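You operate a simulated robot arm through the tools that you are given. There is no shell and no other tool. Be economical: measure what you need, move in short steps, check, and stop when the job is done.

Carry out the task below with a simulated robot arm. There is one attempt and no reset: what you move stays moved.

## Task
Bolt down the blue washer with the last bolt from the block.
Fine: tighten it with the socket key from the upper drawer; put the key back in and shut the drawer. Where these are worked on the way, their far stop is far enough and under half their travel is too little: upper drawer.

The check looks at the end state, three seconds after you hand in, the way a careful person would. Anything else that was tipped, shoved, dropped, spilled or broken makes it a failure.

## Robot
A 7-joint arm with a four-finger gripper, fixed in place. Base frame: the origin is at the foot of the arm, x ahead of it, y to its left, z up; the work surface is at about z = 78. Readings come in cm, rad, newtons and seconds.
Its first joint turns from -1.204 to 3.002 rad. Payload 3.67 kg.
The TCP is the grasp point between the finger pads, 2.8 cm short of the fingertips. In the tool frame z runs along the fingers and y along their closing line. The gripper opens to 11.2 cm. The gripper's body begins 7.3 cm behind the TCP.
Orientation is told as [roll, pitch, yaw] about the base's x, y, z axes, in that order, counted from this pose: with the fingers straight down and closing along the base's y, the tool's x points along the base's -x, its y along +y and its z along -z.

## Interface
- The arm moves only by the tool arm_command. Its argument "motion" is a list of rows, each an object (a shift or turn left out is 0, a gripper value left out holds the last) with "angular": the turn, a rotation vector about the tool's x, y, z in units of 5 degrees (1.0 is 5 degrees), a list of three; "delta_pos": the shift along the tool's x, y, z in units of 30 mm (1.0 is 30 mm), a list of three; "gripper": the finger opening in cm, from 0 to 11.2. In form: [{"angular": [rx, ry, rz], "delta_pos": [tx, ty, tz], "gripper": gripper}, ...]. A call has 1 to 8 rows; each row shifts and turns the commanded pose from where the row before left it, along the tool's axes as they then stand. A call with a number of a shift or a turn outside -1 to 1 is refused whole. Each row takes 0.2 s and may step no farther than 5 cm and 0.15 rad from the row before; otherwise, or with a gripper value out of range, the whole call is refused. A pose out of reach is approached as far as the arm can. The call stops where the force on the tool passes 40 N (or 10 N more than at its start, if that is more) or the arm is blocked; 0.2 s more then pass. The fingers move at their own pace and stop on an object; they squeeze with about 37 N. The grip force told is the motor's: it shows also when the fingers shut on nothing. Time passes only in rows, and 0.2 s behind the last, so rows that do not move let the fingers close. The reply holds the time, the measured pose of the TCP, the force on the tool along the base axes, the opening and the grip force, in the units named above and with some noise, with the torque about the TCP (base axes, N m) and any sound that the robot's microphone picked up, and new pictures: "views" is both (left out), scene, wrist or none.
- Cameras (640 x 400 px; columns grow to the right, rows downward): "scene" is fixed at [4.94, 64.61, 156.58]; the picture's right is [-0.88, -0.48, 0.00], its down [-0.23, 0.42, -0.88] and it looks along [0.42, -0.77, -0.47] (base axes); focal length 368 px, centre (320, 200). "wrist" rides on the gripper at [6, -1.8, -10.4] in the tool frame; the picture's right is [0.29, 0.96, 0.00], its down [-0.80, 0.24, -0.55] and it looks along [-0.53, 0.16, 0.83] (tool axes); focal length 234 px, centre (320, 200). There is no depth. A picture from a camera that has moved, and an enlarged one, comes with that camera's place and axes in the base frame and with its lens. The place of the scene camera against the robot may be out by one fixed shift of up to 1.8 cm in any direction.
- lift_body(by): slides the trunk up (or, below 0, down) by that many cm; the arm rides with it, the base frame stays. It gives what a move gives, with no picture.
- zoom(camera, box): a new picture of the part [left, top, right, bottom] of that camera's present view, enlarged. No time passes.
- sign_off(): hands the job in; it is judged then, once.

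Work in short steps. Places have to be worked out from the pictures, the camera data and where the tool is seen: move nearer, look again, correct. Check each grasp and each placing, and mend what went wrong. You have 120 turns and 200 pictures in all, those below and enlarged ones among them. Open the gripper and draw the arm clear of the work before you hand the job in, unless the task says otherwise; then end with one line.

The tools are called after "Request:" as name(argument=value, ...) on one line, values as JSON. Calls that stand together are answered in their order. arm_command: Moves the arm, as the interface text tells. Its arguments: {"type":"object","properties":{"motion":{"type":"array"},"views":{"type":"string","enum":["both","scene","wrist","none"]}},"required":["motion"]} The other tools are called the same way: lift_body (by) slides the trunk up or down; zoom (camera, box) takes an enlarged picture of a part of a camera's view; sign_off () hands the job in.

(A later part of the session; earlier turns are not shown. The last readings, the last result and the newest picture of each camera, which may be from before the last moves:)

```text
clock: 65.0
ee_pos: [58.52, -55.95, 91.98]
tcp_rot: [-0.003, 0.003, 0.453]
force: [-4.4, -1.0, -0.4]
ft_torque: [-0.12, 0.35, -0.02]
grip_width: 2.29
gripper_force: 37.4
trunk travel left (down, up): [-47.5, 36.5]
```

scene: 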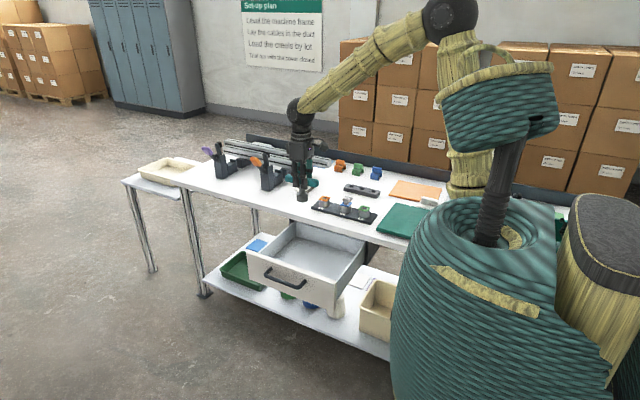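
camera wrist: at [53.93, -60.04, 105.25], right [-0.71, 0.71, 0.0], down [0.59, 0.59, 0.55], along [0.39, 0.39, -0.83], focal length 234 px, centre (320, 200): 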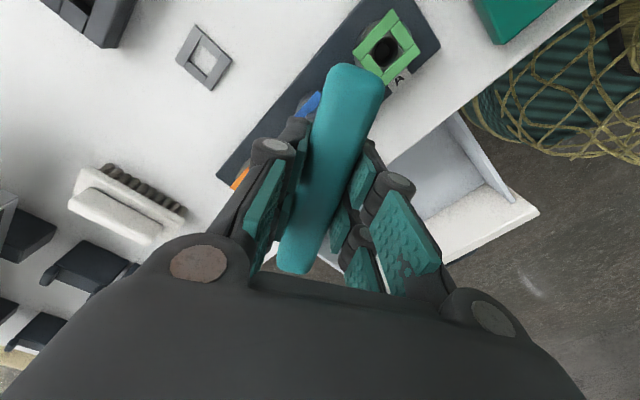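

It slipped lower with no force — the socket is going on. Continue down.

Request:
arm_command(motion=[{"delta_pos": [0, 0, 0.1]}, {"delta_pos": [0, 0, 0.1]}, {"delta_pos": [0, 0, 0.1]}, {"delta_pos": [0, 0, 0.1]}, {"delta_pos": [0, 0, 0]}], views="none")

Request:
zoom(camera="scene", box=[330, 185, 362, 205])

```text
clock: 66.2
ee_pos: [58.41, -56.01, 91.07]
tcp_rot: [-0.006, 0.001, 0.455]
force: [-0.2, -3.4, 12.5]
ft_torque: [-0.12, -0.1, 0.0]
grip_width: 2.33
gripper_force: 37.0
trunk travel left (down, up): [-47.5, 36.5]
```

```text
16.00 times, centred on (346, 195) of scene
camera zoom: at [4.94, 64.61, 156.58], right [-0.88, -0.48, 0.0], down [-0.23, 0.42, -0.88], along [0.42, -0.77, -0.47], focal length 5880 px, centre (-96, 280)
```

zoom: 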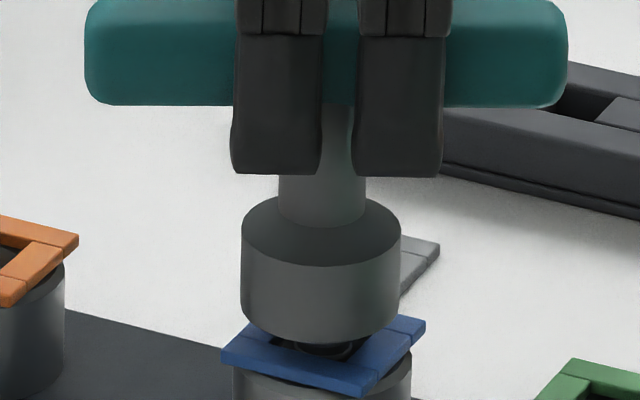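

Socket now covers the head fully. Turning clockwise, following downward lightly.

Request:
arm_command(motion=[{"angular": [0, 0, 1]}, {"angular": [0, 0, 1]}, {"angular": [0, 0, 1]}, {"angular": [0, 0, 1]}, {"angular": [0, 0, 1]}, {"angular": [0, 0, 1]}, {"angular": [0, 0, 1]}, {"angular": [0, 0, 1]}], views="none")

Request:
arm_command(motion=[{"angular": [0, 0, 1]}, {"angular": [0, 0, 1]}, {"angular": [0, 0, 1]}, {"angular": [0, 0, 1]}, {"angular": [0, 0, 1]}, {"angular": [0, 0, 1]}, {"angular": [0, 0, 1]}, {"angular": [0, 0, 1]}], views="none")

Request:
zoom(camera="scene", box=[330, 185, 362, 205])

```text
clock: 68.0
ee_pos: [58.38, -55.77, 90.94]
tcp_rot: [-0.004, -0.002, -0.246]
force: [4.1, 1.3, 17.3]
ft_torque: [0.03, -0.42, 0.04]
grip_width: 2.31
gripper_force: 37.1
trunk travel left (down, up): [-47.5, 36.5]
```

```text
clock: 69.8
ee_pos: [58.38, -55.93, 90.96]
tcp_rot: [-0.003, -0.005, -0.943]
force: [3.2, 5.5, 7.3]
ft_torque: [0.25, -0.11, 0.0]
grip_width: 2.3
gripper_force: 36.9
trunk travel left (down, up): [-47.5, 36.5]
```

```text
16.00 times, centred on (346, 195) of scene
camera zoom: at [4.94, 64.61, 156.58], right [-0.88, -0.48, 0.0], down [-0.23, 0.42, -0.88], along [0.42, -0.77, -0.47], focal length 5880 px, centre (-96, 280)
```

zoom: 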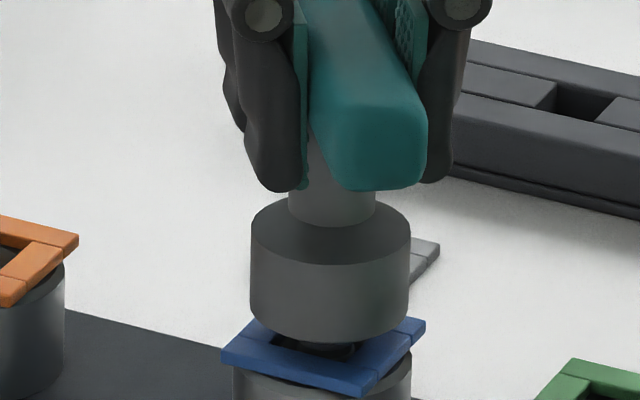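

Force is falling as the bolt sinks. Continue turning with small downward follow.

Request:
arm_command(motion=[{"angular": [0, 0, 1], "delta_pos": [0, 0, 0.01]}, {"angular": [0, 0, 1], "delta_pos": [0, 0, 0.01]}, {"angular": [0, 0, 1], "delta_pos": [0, 0, 0.01]}, {"angular": [0, 0, 1], "delta_pos": [0, 0, 0.01]}, {"angular": [0, 0, 1], "delta_pos": [0, 0, 0.01]}, {"angular": [0, 0, 1]}, {"angular": [0, 0, 1]}, {"angular": [0, 0, 1]}], views="none")

Request:
arm_command(motion=[{"angular": [0, 0, 1], "delta_pos": [0, 0, 0.01]}, {"angular": [0, 0, 1], "delta_pos": [0, 0, 0.01]}, {"angular": [0, 0, 1], "delta_pos": [0, 0, 0.01]}, {"angular": [0, 0, 1]}, {"angular": [0, 0, 1]}, {"angular": [0, 0, 1]}, {"angular": [0, 0, 1]}, {"angular": [0, 0, 1]}], views="none")

Request:
zoom(camera="scene", box=[330, 185, 362, 205])

```text
clock: 71.6
ee_pos: [58.4, -55.91, 90.73]
tcp_rot: [0.005, -0.005, -1.642]
force: [4.2, 4.4, 19.8]
ft_torque: [0.14, -0.12, -0.01]
grip_width: 2.29
gripper_force: 36.8
trunk travel left (down, up): [-47.5, 36.5]
```

```text
clock: 73.4
ee_pos: [58.44, -55.78, 90.79]
tcp_rot: [0.007, -0.003, -2.339]
force: [13.7, 9.2, 16.4]
ft_torque: [0.55, -0.67, 0.01]
grip_width: 2.3
gripper_force: 37.3
trunk travel left (down, up): [-47.5, 36.5]
```

```text
16.00 times, centred on (346, 195) of scene
camera zoom: at [4.94, 64.61, 156.58], right [-0.88, -0.48, 0.0], down [-0.23, 0.42, -0.88], along [0.42, -0.77, -0.47], focal length 5880 px, centre (-96, 280)
```

zoom: 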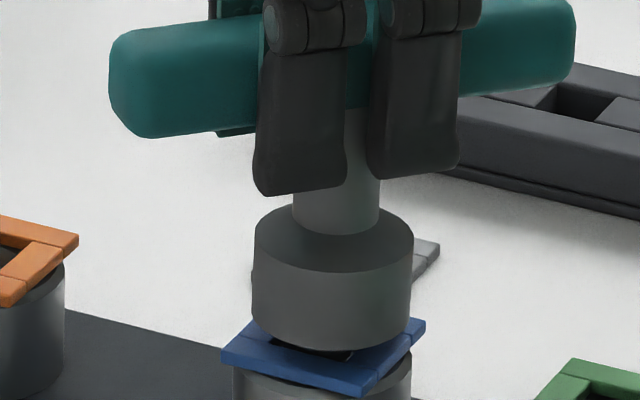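

Sank ≈0.35 cm over 160°. I continue clockwise as far as the wrist allows, relieving the side force a little.

Request:
arm_command(motion=[{"angular": [0, 0, 1], "delta_pos": [0.03, 0, 0.01]}, {"angular": [0, 0, 1], "delta_pos": [0, 0, 0.01]}, {"angular": [0, 0, 1], "delta_pos": [0, 0, 0.01]}, {"angular": [0, 0, 1], "delta_pos": [0, 0, 0.01]}, {"angular": [0, 0, 1]}, {"angular": [0, 0, 1]}], views="none")

```text
clock: 74.8
ee_pos: [58.48, -55.83, 90.65]
tcp_rot: [0.007, 0.0, -2.863]
force: [10.8, -1.3, 25.2]
ft_torque: [0.01, -0.36, 0.0]
grip_width: 2.3
gripper_force: 37.1
trunk travel left (down, up): [-47.5, 36.5]
```

Request:
arm_command(motion=[{"angular": [0, 0, 1]}, {"angular": [0, 0, 1]}, {"angular": [0, 0, 1]}, {"angular": [0, 0, 1]}, {"angular": [0, 0, 1]}, {"angular": [0, 0, 1]}], views="none")

Request:
arm_command(motion=[{"angular": [0, 0, 1], "delta_pos": [0, 0, 0.01]}, {"angular": [0, 0, 1], "delta_pos": [0, 0, 0.01]}, {"angular": [0, 0, 1]}, {"angular": [0, 0, 1]}, {"angular": [0, 0, 1]}, {"angular": [0, 0, 1]}], views="none")

Request:
zoom(camera="scene", box=[330, 185, 362, 205])

```text
clock: 76.2
ee_pos: [58.41, -55.92, 90.57]
tcp_rot: [0.006, 0.003, 2.897]
force: [10.8, -5.9, 19.3]
ft_torque: [-0.27, -0.6, 0.01]
grip_width: 2.28
gripper_force: 36.7
trunk travel left (down, up): [-47.5, 36.5]
```

```text
clock: 77.6
ee_pos: [58.45, -55.91, 90.51]
tcp_rot: [0.004, 0.003, 2.374]
force: [7.2, -4.4, 17.1]
ft_torque: [-0.18, -0.39, 0.03]
grip_width: 2.28
gripper_force: 36.6
trunk travel left (down, up): [-47.5, 36.5]
```

```text
16.00 times, centred on (346, 195) of scene
camera zoom: at [4.94, 64.61, 156.58], right [-0.88, -0.48, 0.0], down [-0.23, 0.42, -0.88], along [0.42, -0.77, -0.47], focal length 5880 px, centre (-96, 280)
```

zoom: 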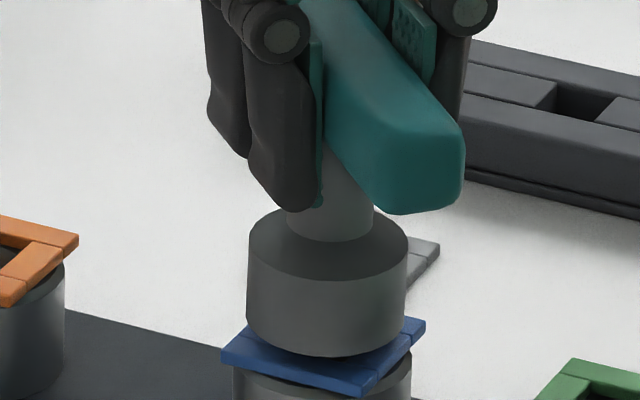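

Wrist range allows more, and it keeps sinking. Continue.

Request:
arm_command(motion=[{"angular": [0, 0, 1], "delta_pos": [0, 0, 0.01]}, {"angular": [0, 0, 1], "delta_pos": [0, 0, 0.01]}, {"angular": [0, 0, 1], "delta_pos": [0, 0, 0.01]}, {"angular": [0, 0, 1], "delta_pos": [0, 0, 0.01]}, {"angular": [0, 0, 1]}, {"angular": [0, 0, 1]}, {"angular": [0, 0, 1]}, {"angular": [0, 0, 1]}], views="none")

Request:
arm_command(motion=[{"angular": [0, 0, 1], "delta_pos": [0, 0, 0.01]}, {"angular": [0, 0, 1], "delta_pos": [0, 0, 0.01]}, {"angular": [0, 0, 1], "delta_pos": [0, 0, 0.01]}, {"angular": [0, 0, 1]}, {"angular": [0, 0, 1]}, {"angular": [0, 0, 1]}], views="none")

Request:
zoom(camera="scene", box=[330, 185, 362, 205])

```text
clock: 79.4
ee_pos: [58.5, -55.67, 90.45]
tcp_rot: [-0.001, 0.005, 1.677]
force: [-4.9, 5.5, 21.7]
ft_torque: [0.61, 0.16, 0.04]
grip_width: 2.32
gripper_force: 37.1
trunk travel left (down, up): [-47.5, 36.5]
```

```text
clock: 80.8
ee_pos: [58.49, -55.77, 90.42]
tcp_rot: [0.0, 0.004, 1.678]
force: [0.1, 2.0, 8.3]
ft_torque: [0.16, -0.07, 0.01]
grip_width: 2.28
gripper_force: 37.3
out of reach, approached as far as the arm can: row 1, 2, 3, 4, 5, 6
trunk travel left (down, up): [-47.5, 36.5]
```

```text
16.00 times, centred on (346, 195) of scene
camera zoom: at [4.94, 64.61, 156.58], right [-0.88, -0.48, 0.0], down [-0.23, 0.42, -0.88], along [0.42, -0.77, -0.47], focal length 5880 px, centre (-96, 280)
```

zoom: 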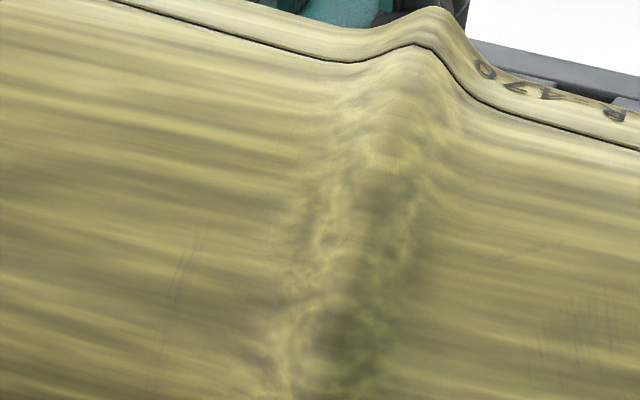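

The arm seems to have swung into the scene view at its limit. Check the full picture before moving.

Request:
arm_command(motion=[{"delta_pos": [0, 0, 0]}], views="both")

```text
clock: 81.2
ee_pos: [58.44, -55.81, 90.4]
tcp_rot: [-0.003, 0.005, 1.678]
force: [1.2, 1.9, 8.3]
ft_torque: [0.18, -0.07, -0.03]
grip_width: 2.28
gripper_force: 36.5
trunk travel left (down, up): [-47.5, 36.5]
camera wrist: at [60.89, -61.39, 100.92], right [-0.92, -0.39, 0.0], down [-0.32, 0.77, 0.55], along [-0.21, 0.51, -0.84], focal length 234 px, centre (320, 200)
```

scene: 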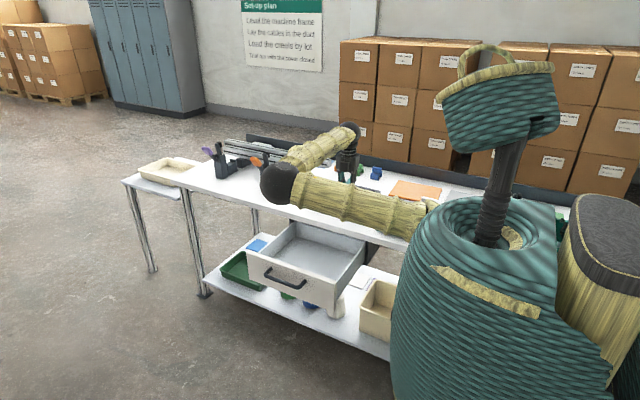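
wrist: 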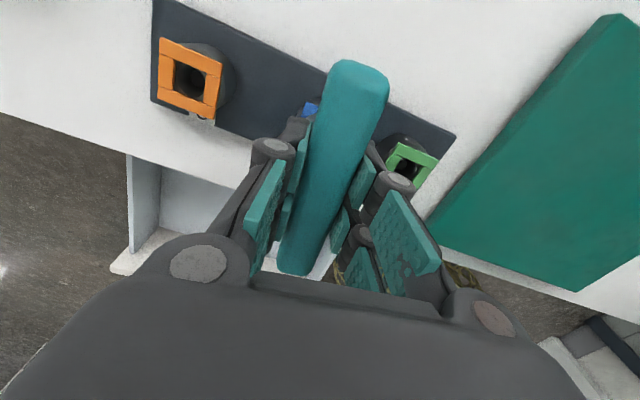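

The arm folded low to reach the limit; nothing was touched. I release the seated key here, rise clear, and unwind 180° for a fresh grip.

Request:
arm_command(motion=[{"delta_pos": [0, 0, -0.02]}, {"gripper": 3.2}, {"gripper": 5}, {"gripper": 5}], views="wrist")

```text
clock: 82.2
ee_pos: [58.54, -55.94, 90.32]
tcp_rot: [-0.001, 0.005, 1.676]
force: [-0.4, 0.0, -0.2]
ft_torque: [0.0, -0.02, -0.05]
grip_width: 5.02
gripper_force: 0.1
trunk travel left (down, up): [-47.5, 36.5]
camera wrist: at [60.91, -61.49, 100.87], right [-0.92, -0.39, 0.0], down [-0.32, 0.77, 0.55], along [-0.21, 0.51, -0.84], focal length 234 px, centre (320, 200)
```

wrist: 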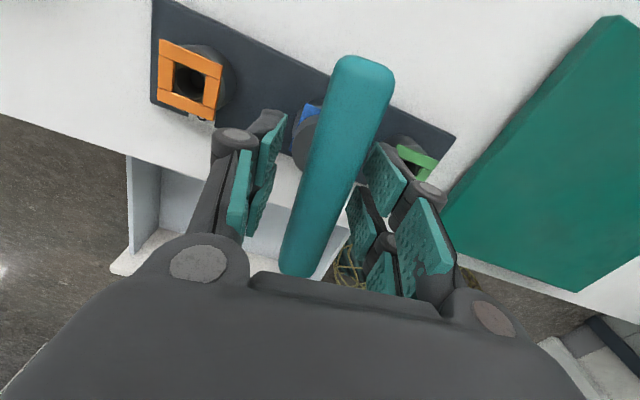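

Key stands. Rising 6 cm and starting the unwind.

Request:
arm_command(motion=[{"delta_pos": [0, 0, -0.7]}, {"delta_pos": [0, 0, -0.7]}, {"delta_pos": [0, 0, -0.7]}, {"angular": [0, 0, -1]}, {"angular": [0, 0, -1]}, {"angular": [0, 0, -1]}, {"angular": [0, 0, -1]}, {"angular": [0, 0, -1]}], views="scene")

```text
clock: 84.0
ee_pos: [58.48, -55.8, 96.59]
tcp_rot: [0.003, 0.005, 2.116]
force: [0.0, -0.3, 0.5]
ft_torque: [0.02, 0.0, -0.02]
grip_width: 5.01
gripper_force: 0.1
trunk travel left (down, up): [-47.5, 36.5]
```

scene: 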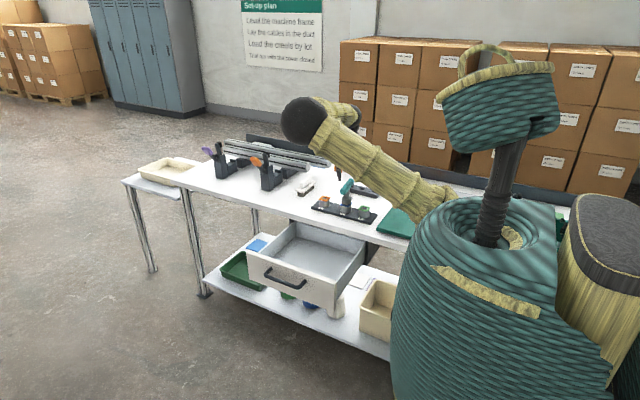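

Arm is unwinding; the key stands on the bolt. Continue 155° more.

Request:
arm_command(motion=[{"angular": [0, 0, -1]}, {"angular": [0, 0, -1]}, {"angular": [0, 0, -1]}, {"angular": [0, 0, -1]}, {"angular": [0, 0, -1]}, {"angular": [0, 0, -1]}, {"angular": [0, 0, -1]}, {"angular": [0, 0, -1]}], views="none")

Request:
arm_command(motion=[{"angular": [0, 0, -1]}, {"angular": [0, 0, -1]}, {"angular": [0, 0, -1]}, {"angular": [0, 0, -1]}, {"angular": [0, 0, -1]}, {"angular": [0, 0, -1]}, {"angular": [0, 0, -1]}, {"angular": [0, 0, -1]}], views="none")

Request:
arm_command(motion=[{"angular": [0, 0, -1]}, {"angular": [0, 0, -1]}, {"angular": [0, 0, -1]}, {"angular": [0, 0, -1]}, {"angular": [0, 0, -1]}, {"angular": [0, 0, -1]}, {"angular": [0, 0, -1]}, {"angular": [0, 0, -1]}], views="none")

Request:
arm_command(motion=[{"angular": [0, 0, -1]}, {"angular": [0, 0, -1]}, {"angular": [0, 0, -1]}, {"angular": [0, 0, -1]}, {"angular": [0, 0, -1]}, {"angular": [0, 0, -1]}, {"angular": [0, 0, -1]}, {"angular": [0, 0, 0]}], views="both")

Request:
zoom(camera="scene", box=[314, 165, 378, 205])

```text
clock: 85.8
ee_pos: [58.48, -55.8, 96.54]
tcp_rot: [0.004, 0.003, 2.812]
force: [-0.2, 0.2, 0.1]
ft_torque: [-0.01, -0.02, 0.03]
grip_width: 5.0
gripper_force: 0.0
trunk travel left (down, up): [-47.5, 36.5]
```

```text
clock: 87.6
ee_pos: [58.55, -55.81, 96.61]
tcp_rot: [0.007, -0.001, -2.772]
force: [-1.1, 0.4, 0.0]
ft_torque: [-0.01, -0.04, -0.01]
grip_width: 4.99
gripper_force: 0.0
trunk travel left (down, up): [-47.5, 36.5]
```

```text
clock: 89.4
ee_pos: [58.48, -55.75, 96.59]
tcp_rot: [0.004, -0.004, -2.073]
force: [0.8, -0.6, -0.3]
ft_torque: [-0.01, -0.03, -0.01]
grip_width: 4.98
gripper_force: 0.0
trunk travel left (down, up): [-47.5, 36.5]
```

```text
clock: 91.2
ee_pos: [58.44, -55.9, 96.63]
tcp_rot: [0.0, -0.004, -1.464]
force: [-0.7, -0.4, -0.4]
ft_torque: [-0.03, 0.01, 0.01]
grip_width: 5.01
gripper_force: 0.0
trunk travel left (down, up): [-47.5, 36.5]
camera wrist: at [56.04, -49.97, 107.05], right [0.92, 0.39, 0.0], down [0.32, -0.76, 0.56], along [0.22, -0.51, -0.83], focal length 234 px, centre (320, 200)
```

scene: 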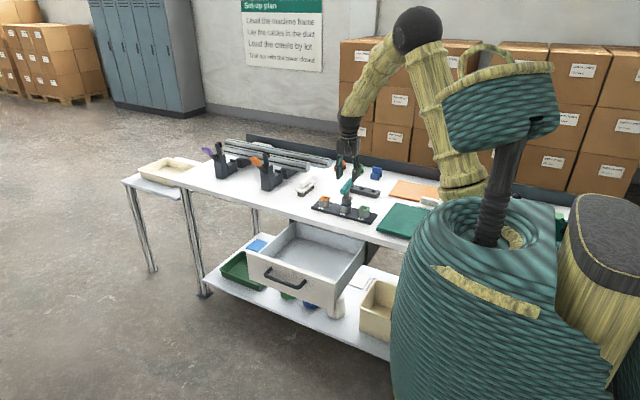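
wrist: 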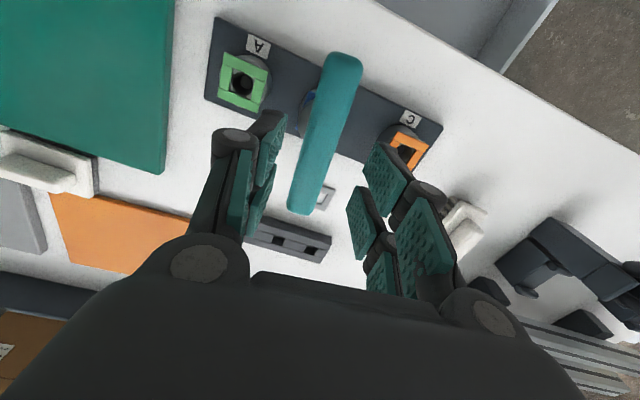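

```text
10.00 times, centred on (346, 185) of scene
camera zoom: at [4.94, 64.61, 156.58], right [-0.88, -0.48, 0.0], down [-0.23, 0.42, -0.88], along [0.42, -0.77, -0.47], focal length 3675 px, centre (60, 350)
```

zoom: 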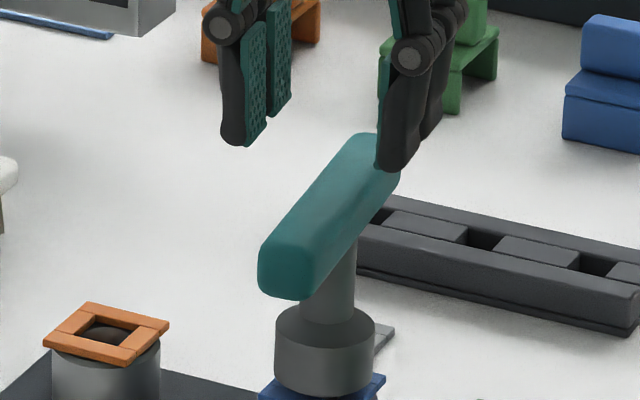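

Key stands upright and the fingers straddle the bar. Lower and re-grip.

Request:
arm_command(motion=[{"delta_pos": [0, 0, 0.7]}, {"delta_pos": [0, 0, 0.7]}, {"delta_pos": [0, 0, 0.65]}, {"delta_pos": [0, 0, 0]}, {"gripper": 0}, {"gripper": 0}, {"gripper": 0}], views="wrist")

Request:
zoom(camera="scene", box=[330, 185, 362, 205])

```text
clock: 92.8
ee_pos: [58.46, -55.95, 90.42]
tcp_rot: [0.001, -0.006, -1.464]
force: [-0.7, 1.1, 3.3]
ft_torque: [0.04, -0.01, -0.04]
grip_width: 2.31
gripper_force: 36.7
trunk travel left (down, up): [-47.5, 36.5]
camera wrist: at [55.98, -50.03, 100.93], right [0.92, 0.39, 0.0], down [0.32, -0.76, 0.56], along [0.22, -0.52, -0.83], focal length 234 px, centre (320, 200)
```

wrist: 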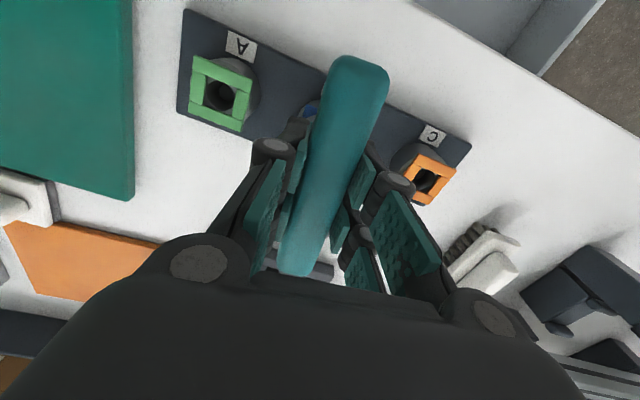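

```text
16.00 times, centred on (346, 195) of scene
camera zoom: at [4.94, 64.61, 156.58], right [-0.88, -0.48, 0.0], down [-0.23, 0.42, -0.88], along [0.42, -0.77, -0.47], focal length 5880 px, centre (-96, 280)
```

zoom: 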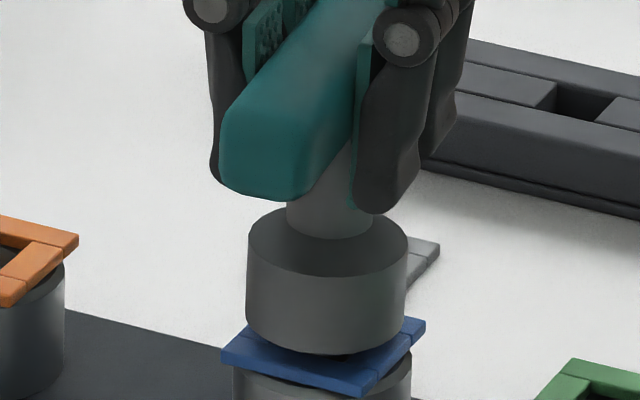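

Re-gripped. Turning clockwise again with light pressure.

Request:
arm_command(motion=[{"angular": [0, 0, 1], "delta_pos": [0, 0, 0.03]}, {"angular": [0, 0, 1], "delta_pos": [0, 0, 0.01]}, {"angular": [0, 0, 1]}, {"angular": [0, 0, 1], "delta_pos": [0, 0, 0.01]}, {"angular": [0, 0, 1]}, {"angular": [0, 0, 1], "delta_pos": [0, 0, 0.01]}, {"angular": [0, 0, 1]}, {"angular": [0, 0, 1]}], views="none")

Request:
arm_command(motion=[{"angular": [0, 0, 1], "delta_pos": [0, 0, 0.01]}, {"angular": [0, 0, 1], "delta_pos": [0, 0, 0.01]}, {"angular": [0, 0, 1]}, {"angular": [0, 0, 1], "delta_pos": [0, 0, 0.01]}, {"angular": [0, 0, 1]}, {"angular": [0, 0, 1], "delta_pos": [0, 0, 0.01]}, {"angular": [0, 0, 1]}, {"angular": [0, 0, 1]}], views="none")

Request:
zoom(camera="scene", box=[330, 185, 362, 205])

```text
clock: 94.6
ee_pos: [58.42, -55.83, 90.27]
tcp_rot: [0.005, -0.003, -2.164]
force: [3.6, -4.9, 15.9]
ft_torque: [-0.22, -0.12, 0.01]
grip_width: 2.29
gripper_force: 37.2
trunk travel left (down, up): [-47.5, 36.5]
```

```text
clock: 96.4
ee_pos: [58.54, -55.77, 90.26]
tcp_rot: [0.006, 0.0, -2.862]
force: [8.3, -1.7, 23.2]
ft_torque: [-0.12, -0.34, 0.0]
grip_width: 2.29
gripper_force: 37.3
trunk travel left (down, up): [-47.5, 36.5]
```

```text
16.00 times, centred on (346, 195) of scene
camera zoom: at [4.94, 64.61, 156.58], right [-0.88, -0.48, 0.0], down [-0.23, 0.42, -0.88], along [0.42, -0.77, -0.47], focal length 5880 px, centre (-96, 280)
```

zoom: 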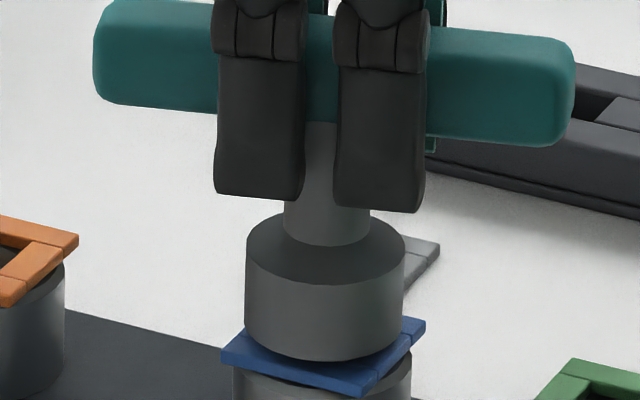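

Request:
arm_command(motion=[{"angular": [0, 0, 1]}, {"angular": [0, 0, 1], "delta_pos": [0, 0, 0.01]}, {"angular": [0, 0, 1]}, {"angular": [0, 0, 1], "delta_pos": [0, 0, 0.01]}, {"angular": [0, 0, 1]}, {"angular": [0, 0, 1], "delta_pos": [0, 0, 0.01]}, {"angular": [0, 0, 1]}, {"angular": [0, 0, 1]}], views="none")

Request:
arm_command(motion=[{"angular": [0, 0, 1], "delta_pos": [0, 0, 0.01]}, {"angular": [0, 0, 1], "delta_pos": [0, 0, 0.01]}, {"angular": [0, 0, 1]}, {"angular": [0, 0, 1], "delta_pos": [0, 0, 0.01]}, {"angular": [0, 0, 1]}, {"angular": [0, 0, 1], "delta_pos": [0, 0, 0.01]}, {"angular": [0, 0, 1]}, {"angular": [0, 0, 1]}], views="none")

Request:
zoom(camera="scene", box=[330, 185, 362, 205])

```text
clock: 98.2
ee_pos: [58.44, -55.67, 90.17]
tcp_rot: [0.007, 0.005, 2.722]
force: [6.9, -2.0, 22.0]
ft_torque: [-0.07, -0.25, 0.02]
grip_width: 2.29
gripper_force: 37.0
trunk travel left (down, up): [-47.5, 36.5]
```

```text
clock: 100.0
ee_pos: [58.37, -55.8, 90.03]
tcp_rot: [0.0, 0.008, 2.023]
force: [7.6, -2.1, 25.5]
ft_torque: [-0.21, -0.21, 0.01]
grip_width: 2.28
gripper_force: 36.8
trunk travel left (down, up): [-47.5, 36.5]
```

```text
16.00 times, centred on (346, 195) of scene
camera zoom: at [4.94, 64.61, 156.58], right [-0.88, -0.48, 0.0], down [-0.23, 0.42, -0.88], along [0.42, -0.77, -0.47], focal length 5880 px, centre (-96, 280)
```

zoom: 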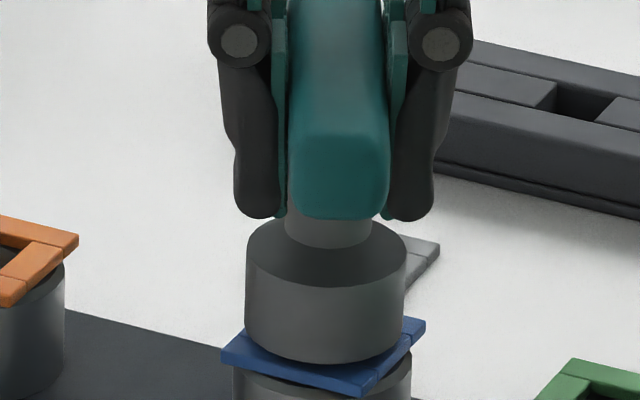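

It still sinks slowly with almost no torque. Another re-grip cycle: release, rise, unwind 180°.

Request:
arm_command(motion=[{"delta_pos": [0, 0, -0.05]}, {"gripper": 3.2}, {"gripper": 5}, {"gripper": 5}, {"delta_pos": [0, 0, -0.7]}, {"delta_pos": [0, 0, -0.7]}, {"delta_pos": [0, 0, -0.6]}, {"angular": [0, 0, -1]}], views="none")

Request:
zoom(camera="scene", box=[314, 165, 378, 205])

Request:
arm_command(motion=[{"angular": [0, 0, -1]}, {"angular": [0, 0, -1]}, {"angular": [0, 0, -1]}, {"angular": [0, 0, -1]}, {"angular": [0, 0, -1]}, {"angular": [0, 0, -1]}, {"angular": [0, 0, -1]}, {"angular": [0, 0, -1]}], views="none")

Request:
arm_command(motion=[{"angular": [0, 0, -1]}, {"angular": [0, 0, -1]}, {"angular": [0, 0, -1]}, {"angular": [0, 0, -1]}, {"angular": [0, 0, -1]}, {"angular": [0, 0, -1]}, {"angular": [0, 0, -1]}, {"angular": [0, 0, -1]}], views="none")

Request:
arm_command(motion=[{"angular": [0, 0, -1]}, {"angular": [0, 0, -1]}, {"angular": [0, 0, -1]}, {"angular": [0, 0, -1]}, {"angular": [0, 0, -1]}, {"angular": [0, 0, -1]}, {"angular": [0, 0, -1]}, {"angular": [0, 0, -1]}], views="none")

Request:
arm_command(motion=[{"angular": [0, 0, -1]}, {"angular": [0, 0, -1]}, {"angular": [0, 0, -1]}, {"angular": [0, 0, -1]}, {"angular": [0, 0, -1]}, {"angular": [0, 0, -1]}, {"angular": [0, 0, -1]}, {"angular": [0, 0, -1]}], views="none")

Request:
arm_command(motion=[{"angular": [0, 0, -1]}, {"angular": [0, 0, -1]}, {"angular": [0, 0, -1]}, {"angular": [0, 0, 0]}], views="wrist")

```text
clock: 101.8
ee_pos: [58.47, -55.88, 96.11]
tcp_rot: [0.002, 0.005, 2.115]
force: [0.6, -0.4, -1.0]
ft_torque: [0.0, 0.01, -0.03]
grip_width: 5.02
gripper_force: 0.1
trunk travel left (down, up): [-47.5, 36.5]
```

```text
10.00 times, centred on (346, 185) of scene
camera zoom: at [4.94, 64.61, 156.58], right [-0.88, -0.48, 0.0], down [-0.23, 0.42, -0.88], along [0.42, -0.77, -0.47], focal length 3675 px, centre (60, 350)
```

zoom: 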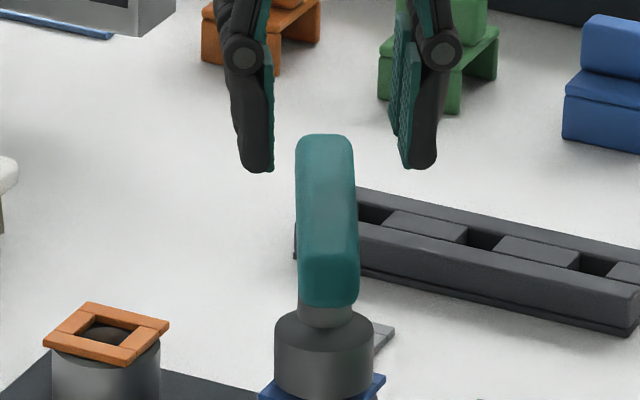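

```text
clock: 103.6
ee_pos: [58.42, -55.83, 95.96]
tcp_rot: [0.004, 0.0, 2.813]
force: [-0.3, -0.4, -0.2]
ft_torque: [-0.02, -0.03, -0.02]
grip_width: 5.01
gripper_force: 0.1
trunk travel left (down, up): [-47.5, 36.5]
```

```text
clock: 105.4
ee_pos: [58.46, -55.89, 96.09]
tcp_rot: [0.004, -0.001, -2.771]
force: [0.7, 0.7, -0.2]
ft_torque: [0.02, 0.0, -0.03]
grip_width: 5.02
gripper_force: 0.1
trunk travel left (down, up): [-47.5, 36.5]
```

```text
clock: 107.2
ee_pos: [58.4, -55.93, 95.99]
tcp_rot: [0.003, -0.003, -2.074]
force: [0.2, 0.0, 0.5]
ft_torque: [-0.02, -0.05, 0.01]
grip_width: 4.98
gripper_force: 0.1
trunk travel left (down, up): [-47.5, 36.5]
```

```text
clock: 109.0
ee_pos: [58.52, -55.91, 96.11]
tcp_rot: [0.001, -0.006, -1.375]
force: [-0.6, 0.2, -0.6]
ft_torque: [0.03, 0.01, 0.04]
grip_width: 4.99
gripper_force: 0.0
trunk travel left (down, up): [-47.5, 36.5]
```

```text
clock: 110.0
ee_pos: [58.45, -55.8, 96.13]
tcp_rot: [-0.002, -0.007, -1.113]
force: [-0.2, 1.5, 0.2]
ft_torque: [0.01, 0.0, 0.02]
grip_width: 4.98
gripper_force: 0.1
trunk travel left (down, up): [-47.5, 36.5]
camera wrist: at [54.23, -51.13, 106.58], right [0.73, 0.68, 0.0], down [0.57, -0.61, 0.56], along [0.38, -0.41, -0.83], focal length 234 px, centre (320, 200)
```

wrist: 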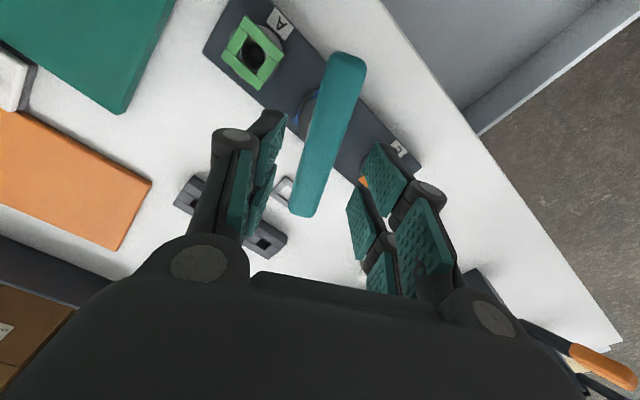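

Aligned again. Lower 5.9 cm, grip and turn.

Request:
arm_command(motion=[{"delta_pos": [0, 0, 0.7]}, {"delta_pos": [0, 0, 0.7]}, {"delta_pos": [0, 0, 0.57]}, {"delta_pos": [0, 0, 0]}, {"gripper": 0}, {"gripper": 0}, {"gripper": 0}], views="none")

Request:
arm_command(motion=[{"angular": [0, 0, 1], "delta_pos": [0, 0, 0.03]}, {"angular": [0, 0, 1], "delta_pos": [0, 0, 0.01]}, {"angular": [0, 0, 1]}, {"angular": [0, 0, 1], "delta_pos": [0, 0, 0.01]}, {"angular": [0, 0, 1]}, {"angular": [0, 0, 1]}, {"angular": [0, 0, 1]}, {"angular": [0, 0, 1]}], views="none")

Request:
arm_command(motion=[{"angular": [0, 0, 1]}, {"angular": [0, 0, 1], "delta_pos": [0, 0, 0.01]}, {"angular": [0, 0, 1]}, {"angular": [0, 0, 1], "delta_pos": [0, 0, 0.01]}, {"angular": [0, 0, 1]}, {"angular": [0, 0, 1]}, {"angular": [0, 0, 1]}, {"angular": [0, 0, 1]}], views="none")

Request:
zoom(camera="scene", box=[330, 185, 362, 205])

```text
clock: 111.6
ee_pos: [58.52, -55.9, 90.11]
tcp_rot: [-0.001, -0.005, -1.115]
force: [-1.1, 0.7, 2.5]
ft_torque: [0.0, 0.08, 0.01]
grip_width: 2.3
gripper_force: 37.4
trunk travel left (down, up): [-47.5, 36.5]
```

```text
clock: 113.4
ee_pos: [58.39, -55.85, 90.13]
tcp_rot: [0.004, -0.006, -1.816]
force: [1.8, -3.3, 13.4]
ft_torque: [-0.23, 0.02, 0.06]
grip_width: 2.29
gripper_force: 36.7
trunk travel left (down, up): [-47.5, 36.5]
```

```text
clock: 115.2
ee_pos: [58.47, -55.9, 90.07]
tcp_rot: [0.006, -0.001, -2.512]
force: [6.1, -8.4, 22.9]
ft_torque: [-0.3, 0.04, 0.29]
grip_width: 2.28
gripper_force: 37.2
trunk travel left (down, up): [-47.5, 36.5]
```

```text
16.00 times, centred on (346, 195) of scene
camera zoom: at [4.94, 64.61, 156.58], right [-0.88, -0.48, 0.0], down [-0.23, 0.42, -0.88], along [0.42, -0.77, -0.47], focal length 5880 px, centre (-96, 280)
```

zoom: 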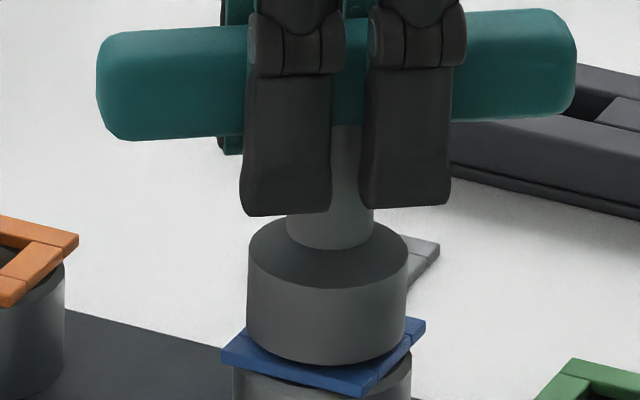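

Torque is now rising (0.29 Nm) — tightening begins. Continue in smaller bites.

Request:
arm_command(motion=[{"angular": [0, 0, 1]}, {"angular": [0, 0, 1]}, {"angular": [0, 0, 1]}, {"angular": [0, 0, 1]}], views="none")

```text
clock: 116.2
ee_pos: [58.45, -55.83, 89.89]
tcp_rot: [0.004, 0.0, -2.861]
force: [5.1, -7.1, 20.4]
ft_torque: [-0.11, -0.04, 0.46]
grip_width: 2.27
gripper_force: 37.2
trunk travel left (down, up): [-47.5, 36.5]
```

Request:
arm_command(motion=[{"angular": [0, 0, 1]}, {"angular": [0, 0, 1]}, {"angular": [0, 0, 1]}, {"angular": [0, 0, 1]}], views="none")

Request:
arm_command(motion=[{"angular": [0, 0, 1]}, {"angular": [0, 0, 1]}, {"angular": [0, 0, 1]}, {"angular": [0, 0, 1]}], views="none")

Request:
zoom(camera="scene", box=[330, 185, 362, 205])

```text
clock: 117.2
ee_pos: [58.47, -55.86, 89.91]
tcp_rot: [0.005, 0.004, 3.072]
force: [11.0, -10.0, 20.8]
ft_torque: [-0.19, -0.51, 0.67]
grip_width: 2.31
gripper_force: 37.3
trunk travel left (down, up): [-47.5, 36.5]
```

```text
clock: 118.2
ee_pos: [58.36, -55.86, 90.18]
tcp_rot: [0.004, 0.001, 2.724]
force: [6.9, -6.8, 12.6]
ft_torque: [-0.09, -0.17, 1.71]
grip_width: 2.51
gripper_force: 36.9
trunk travel left (down, up): [-47.5, 36.5]
```

```text
16.00 times, centred on (346, 195) of scene
camera zoom: at [4.94, 64.61, 156.58], right [-0.88, -0.48, 0.0], down [-0.23, 0.42, -0.88], along [0.42, -0.77, -0.47], focal length 5880 px, centre (-96, 280)
```

zoom: 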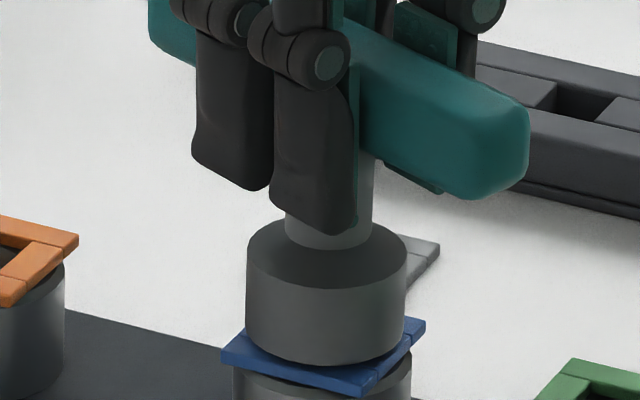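

Torque jumped to 1.7 Nm and the bar begins to twist in the pads — the bolt is tight. One more small nudge to confirm.

Request:
arm_command(motion=[{"angular": [0, 0, 1]}, {"angular": [0, 0, 0.6]}, {"angular": [0, 0, 0]}], views="none")

Request:
zoom(camera="scene", box=[330, 185, 362, 205])

```text
clock: 119.0
ee_pos: [58.37, -55.88, 90.14]
tcp_rot: [0.002, 0.001, 2.582]
force: [-1.4, -2.5, 4.1]
ft_torque: [0.24, 0.28, 1.59]
grip_width: 2.97
gripper_force: 36.8
trunk travel left (down, up): [-47.5, 36.5]
```

```text
16.00 times, centred on (346, 195) of scene
camera zoom: at [4.94, 64.61, 156.58], right [-0.88, -0.48, 0.0], down [-0.23, 0.42, -0.88], along [0.42, -0.77, -0.47], focal length 5880 px, centre (-96, 280)
```

zoom: 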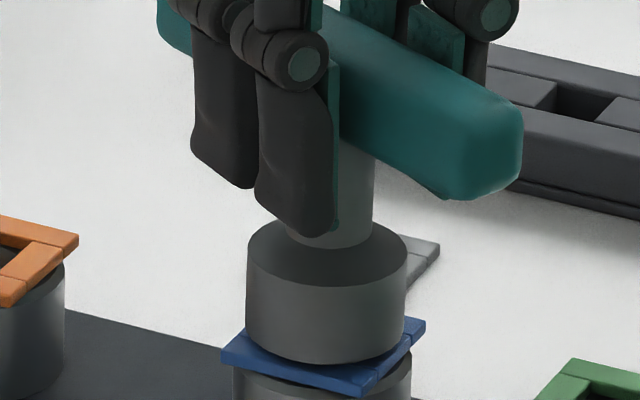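

Fingers twist on the bar while the bolt stays: tight. I open, realign the fingers to the bar (~23° back), and re-grip without loading it.

Request:
arm_command(motion=[{"gripper": 5}, {"gripper": 5}, {"angular": [0, 0, -1]}, {"angular": [0, 0, -1]}, {"angular": [0, 0, -1]}, {"angular": [0, 0, -1]}, {"angular": [0, 0, -0.4]}], views="wrist")

```text
clock: 120.6
ee_pos: [58.33, -55.86, 90.01]
tcp_rot: [0.005, 0.002, 2.97]
force: [-0.2, 0.0, 0.0]
ft_torque: [0.0, -0.01, 0.02]
grip_width: 5.02
gripper_force: 0.1
trunk travel left (down, up): [-47.5, 36.5]
camera wrist: at [64.61, -55.05, 100.49], right [0.12, -0.99, 0.01], down [-0.83, -0.1, 0.55], along [-0.55, -0.07, -0.83], focal length 234 px, centre (320, 200)
```

wrist: 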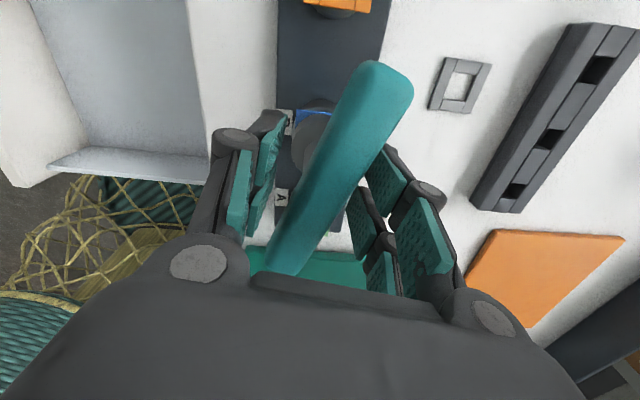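

The bar azimuth works out ≈162°, so I rotate ≈8° back clockwise and then grip.

Request:
arm_command(motion=[{"angular": [0, 0, 0.8]}, {"angular": [0, 0, 0.8]}, {"gripper": 0}, {"gripper": 0}, {"gripper": 0}, {"gripper": 0}], views="none")

```text
clock: 122.0
ee_pos: [58.33, -55.99, 90.02]
tcp_rot: [0.006, 0.004, 2.83]
force: [-0.5, -6.4, 1.9]
ft_torque: [-0.24, 0.01, 0.52]
grip_width: 2.29
gripper_force: 37.0
trunk travel left (down, up): [-47.5, 36.5]
```

Flush grip (2.29). Now lift the key off the bolt straight up.

Request:
arm_command(motion=[{"delta_pos": [0, 0, -0.2]}, {"delta_pos": [0, 0, -0.4]}, {"delta_pos": [0, 0, -0.6]}, {"delta_pos": [0, 0, -0.8]}, {"delta_pos": [0, 0, -1]}], views="scene")

Request:
zoom(camera="scene", box=[322, 175, 370, 205])

```text
clock: 123.2
ee_pos: [58.34, -56.04, 99.13]
tcp_rot: [0.005, 0.003, 2.83]
force: [0.1, 0.1, 0.2]
ft_torque: [-0.02, -0.02, -0.03]
grip_width: 0.0
gripper_force: 35.0
trunk travel left (down, up): [-47.5, 36.5]
```

scene: 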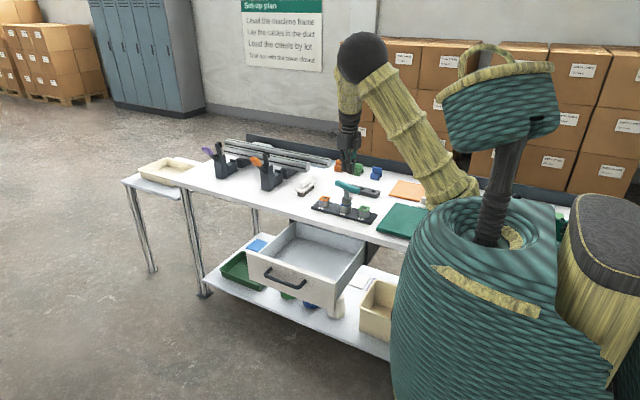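

```text
13.33 times, centred on (346, 190) of scene
camera zoom: at [4.94, 64.61, 156.58], right [-0.88, -0.48, 0.0], down [-0.23, 0.42, -0.88], along [0.42, -0.77, -0.47], focal length 4900 px, centre (-27, 333)
```

zoom: 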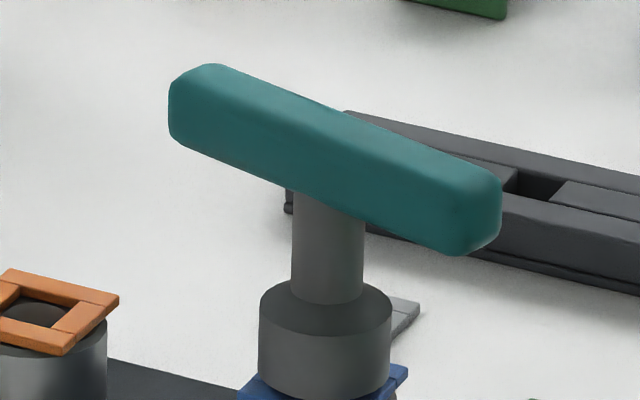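

The fingers slid off: the socket was wedged by residual torque. The key still stands. I re-grip and relieve the torque before lifting.

Request:
arm_command(motion=[{"gripper": 5}, {"gripper": 5}, {"delta_pos": [0, 0, 0.9]}, {"delta_pos": [0, 0, 0.9]}, {"delta_pos": [0, 0, 0.9]}, {"delta_pos": [0, 0, 0.37]}, {"delta_pos": [0, 0, 0]}], views="wrist")

Request:
arm_command(motion=[{"gripper": 0}, {"gripper": 0}, {"gripper": 0}, {"angular": [0, 0, -0.3]}, {"angular": [0, 0, 0]}], views="none")

```text
clock: 124.8
ee_pos: [58.49, -55.83, 89.61]
tcp_rot: [0.005, 0.005, 2.828]
force: [0.3, -0.2, 0.2]
ft_torque: [-0.02, 0.0, -0.02]
grip_width: 4.98
gripper_force: 0.1
trunk travel left (down, up): [-47.5, 36.5]
camera wrist: at [64.76, -55.81, 100.29], right [-0.02, -1.0, 0.01], down [-0.83, 0.02, 0.55], along [-0.55, 0.01, -0.83], focal length 234 px, centre (320, 200)
```

wrist: 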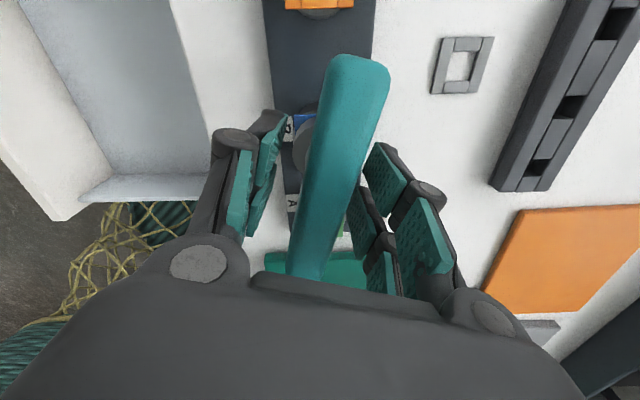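

```text
clock: 126.0
ee_pos: [58.39, -55.84, 89.74]
tcp_rot: [0.004, 0.003, 2.855]
force: [-2.6, -2.8, 1.6]
ft_torque: [-0.04, 0.1, 0.39]
grip_width: 2.26
gripper_force: 37.0
trunk travel left (down, up): [-47.5, 36.5]
```

Request:
arm_command(motion=[{"angular": [0, 0, -0.25]}, {"angular": [0, 0, 0]}], views="none")

```text
clock: 126.6
ee_pos: [58.43, -55.92, 89.79]
tcp_rot: [0.005, 0.002, 2.879]
force: [-4.8, -4.2, -0.5]
ft_torque: [-0.01, 0.24, 0.27]
grip_width: 2.26
gripper_force: 37.1
trunk travel left (down, up): [-47.5, 36.5]
```

Request:
arm_command(motion=[{"angular": [0, 0, -0.4], "delta_pos": [-0.014, 0.025, 0]}, {"angular": [0, 0, 0]}], views="none")

```text
clock: 127.2
ee_pos: [58.47, -55.84, 89.73]
tcp_rot: [0.003, 0.002, 2.912]
force: [-0.8, 0.8, -0.1]
ft_torque: [0.15, 0.01, 0.07]
grip_width: 2.27
gripper_force: 37.3
trunk travel left (down, up): [-47.5, 36.5]
```

Torque and side force are near zero. Lifting slowly.

Request:
arm_command(motion=[{"delta_pos": [0, 0, -0.1]}, {"delta_pos": [0, 0, -0.1]}, {"delta_pos": [0, 0, -0.15]}, {"delta_pos": [0, 0, -0.15]}, {"delta_pos": [0, 0, 0]}], views="none")

Request:
zoom(camera="scene", box=[322, 180, 370, 210])

```text
clock: 128.4
ee_pos: [58.39, -56.07, 91.29]
tcp_rot: [0.005, 0.003, 2.911]
force: [0.8, 0.9, -2.3]
ft_torque: [0.0, -0.01, 0.0]
grip_width: 2.27
gripper_force: 37.0
trunk travel left (down, up): [-47.5, 36.5]
```

```text
13.33 times, centred on (346, 195) of scene
camera zoom: at [4.94, 64.61, 156.58], right [-0.88, -0.48, 0.0], down [-0.23, 0.42, -0.88], along [0.42, -0.77, -0.47], focal length 4900 px, centre (-27, 267)
```

zoom: 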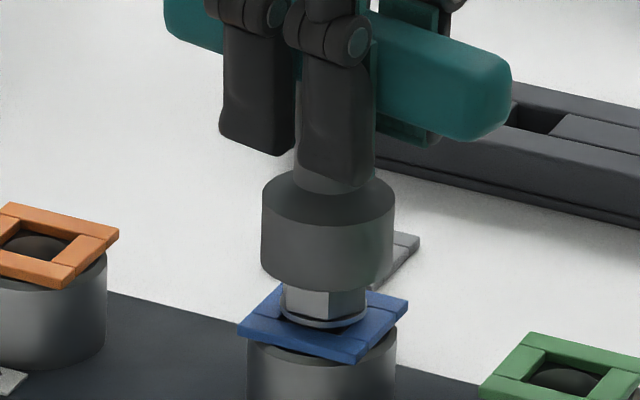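

The key comes off cleanly; the head sits down on the washer. Continue lifting.

Request:
arm_command(motion=[{"delta_pos": [0, 0, -0.5]}, {"delta_pos": [0, 0, -0.8]}, {"delta_pos": [0, 0, -1]}, {"delta_pos": [0, 0, -1]}, {"delta_pos": [0, 0, -1]}], views="scene")

Request:
zoom(camera="scene", box=[322, 185, 370, 215])

```text
clock: 129.6
ee_pos: [58.18, -55.91, 104.22]
tcp_rot: [0.005, 0.0, 2.911]
force: [0.0, -0.1, -1.6]
ft_torque: [0.0, -0.02, -0.01]
grip_width: 2.28
gripper_force: 37.2
trunk travel left (down, up): [-47.5, 36.5]
```

scene: 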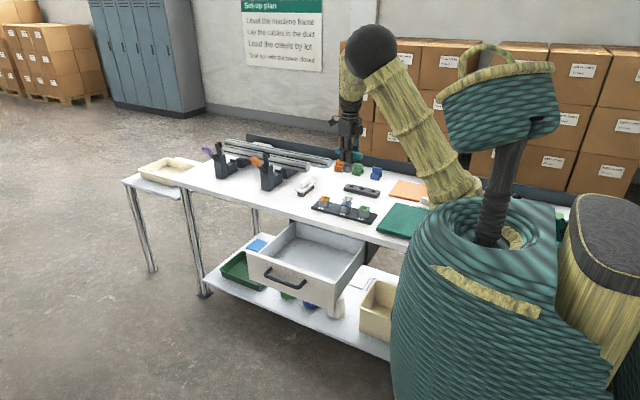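

```text
13.33 times, centred on (346, 200) of scene
camera zoom: at [4.94, 64.61, 156.58], right [-0.88, -0.48, 0.0], down [-0.23, 0.42, -0.88], along [0.42, -0.77, -0.47], focal length 4900 px, centre (-27, 200)
```

zoom: 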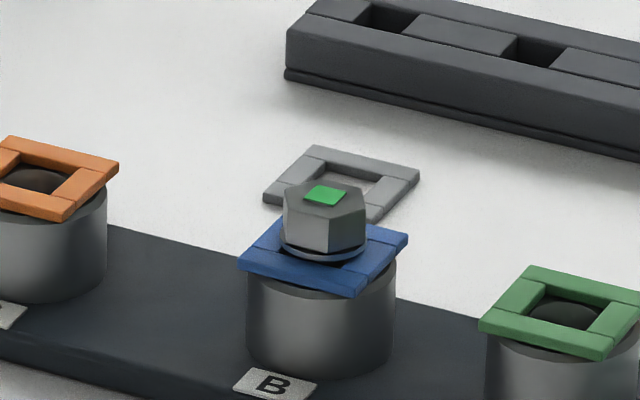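

The head's mark turned green: tightened. Now I align the bar with the drawer and carry the key back over its place.

Request:
arm_command(motion=[{"angular": [0, 0, -1]}, {"angular": [0, 0, -1]}, {"angular": [0, 0, -1]}, {"angular": [0, 0, -0.3]}, {"delta_pos": [0.227, -0.94, 0]}, {"delta_pos": [0.227, -0.94, 0]}, {"delta_pos": [0.227, -0.94, 0]}, {"delta_pos": [0.227, -0.94, 0]}], views="none")

Request:
arm_command(motion=[{"delta_pos": [0.227, -0.94, 0]}, {"delta_pos": [0.227, -0.94, 0]}, {"delta_pos": [0.227, -0.94, 0]}, {"delta_pos": [0.227, -0.94, 0]}, {"delta_pos": [0.227, -0.94, 0]}, {"delta_pos": [0, 0, 0]}])

```text
clock: 131.4
ee_pos: [60.09, -45.06, 103.67]
tcp_rot: [-0.01, -0.002, -3.095]
force: [-0.8, -0.9, -2.9]
ft_torque: [0.07, 0.01, 0.02]
grip_width: 2.27
gripper_force: 36.6
trunk travel left (down, up): [-47.5, 36.5]
```

```text
clock: 133.0
ee_pos: [62.51, -33.19, 102.48]
tcp_rot: [-0.108, -0.003, -3.136]
force: [-0.5, 0.0, -2.3]
ft_torque: [0.02, 0.0, -0.01]
grip_width: 2.26
gripper_force: 37.1
trunk travel left (down, up): [-47.5, 36.5]
stopped in row 6: the arm was blocked; the commanded pose is now the measured one
camera wrist: at [68.51, -32.38, 113.14], right [0.29, -0.95, -0.1], down [-0.79, -0.3, 0.53], along [-0.53, -0.07, -0.84], focal length 234 px, centre (320, 200)
```

scene: 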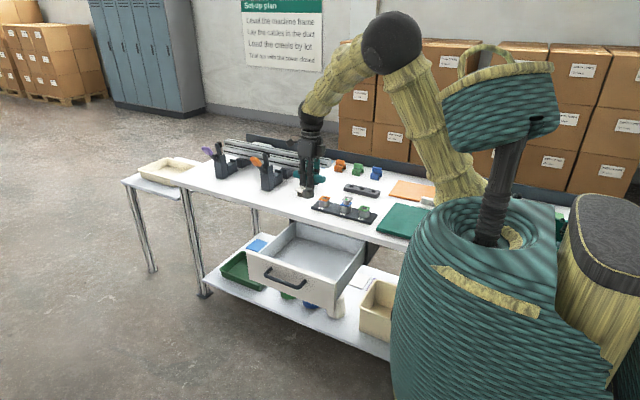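
wrist: 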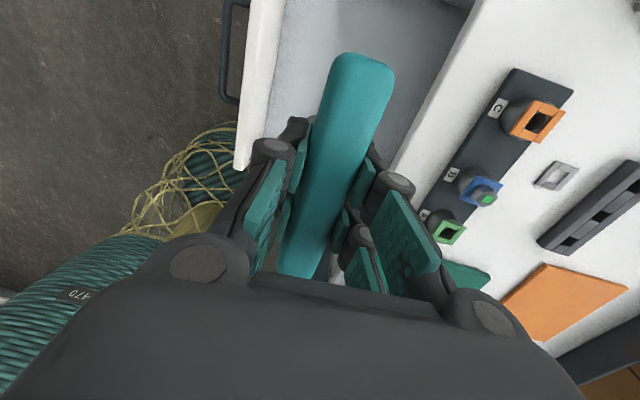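

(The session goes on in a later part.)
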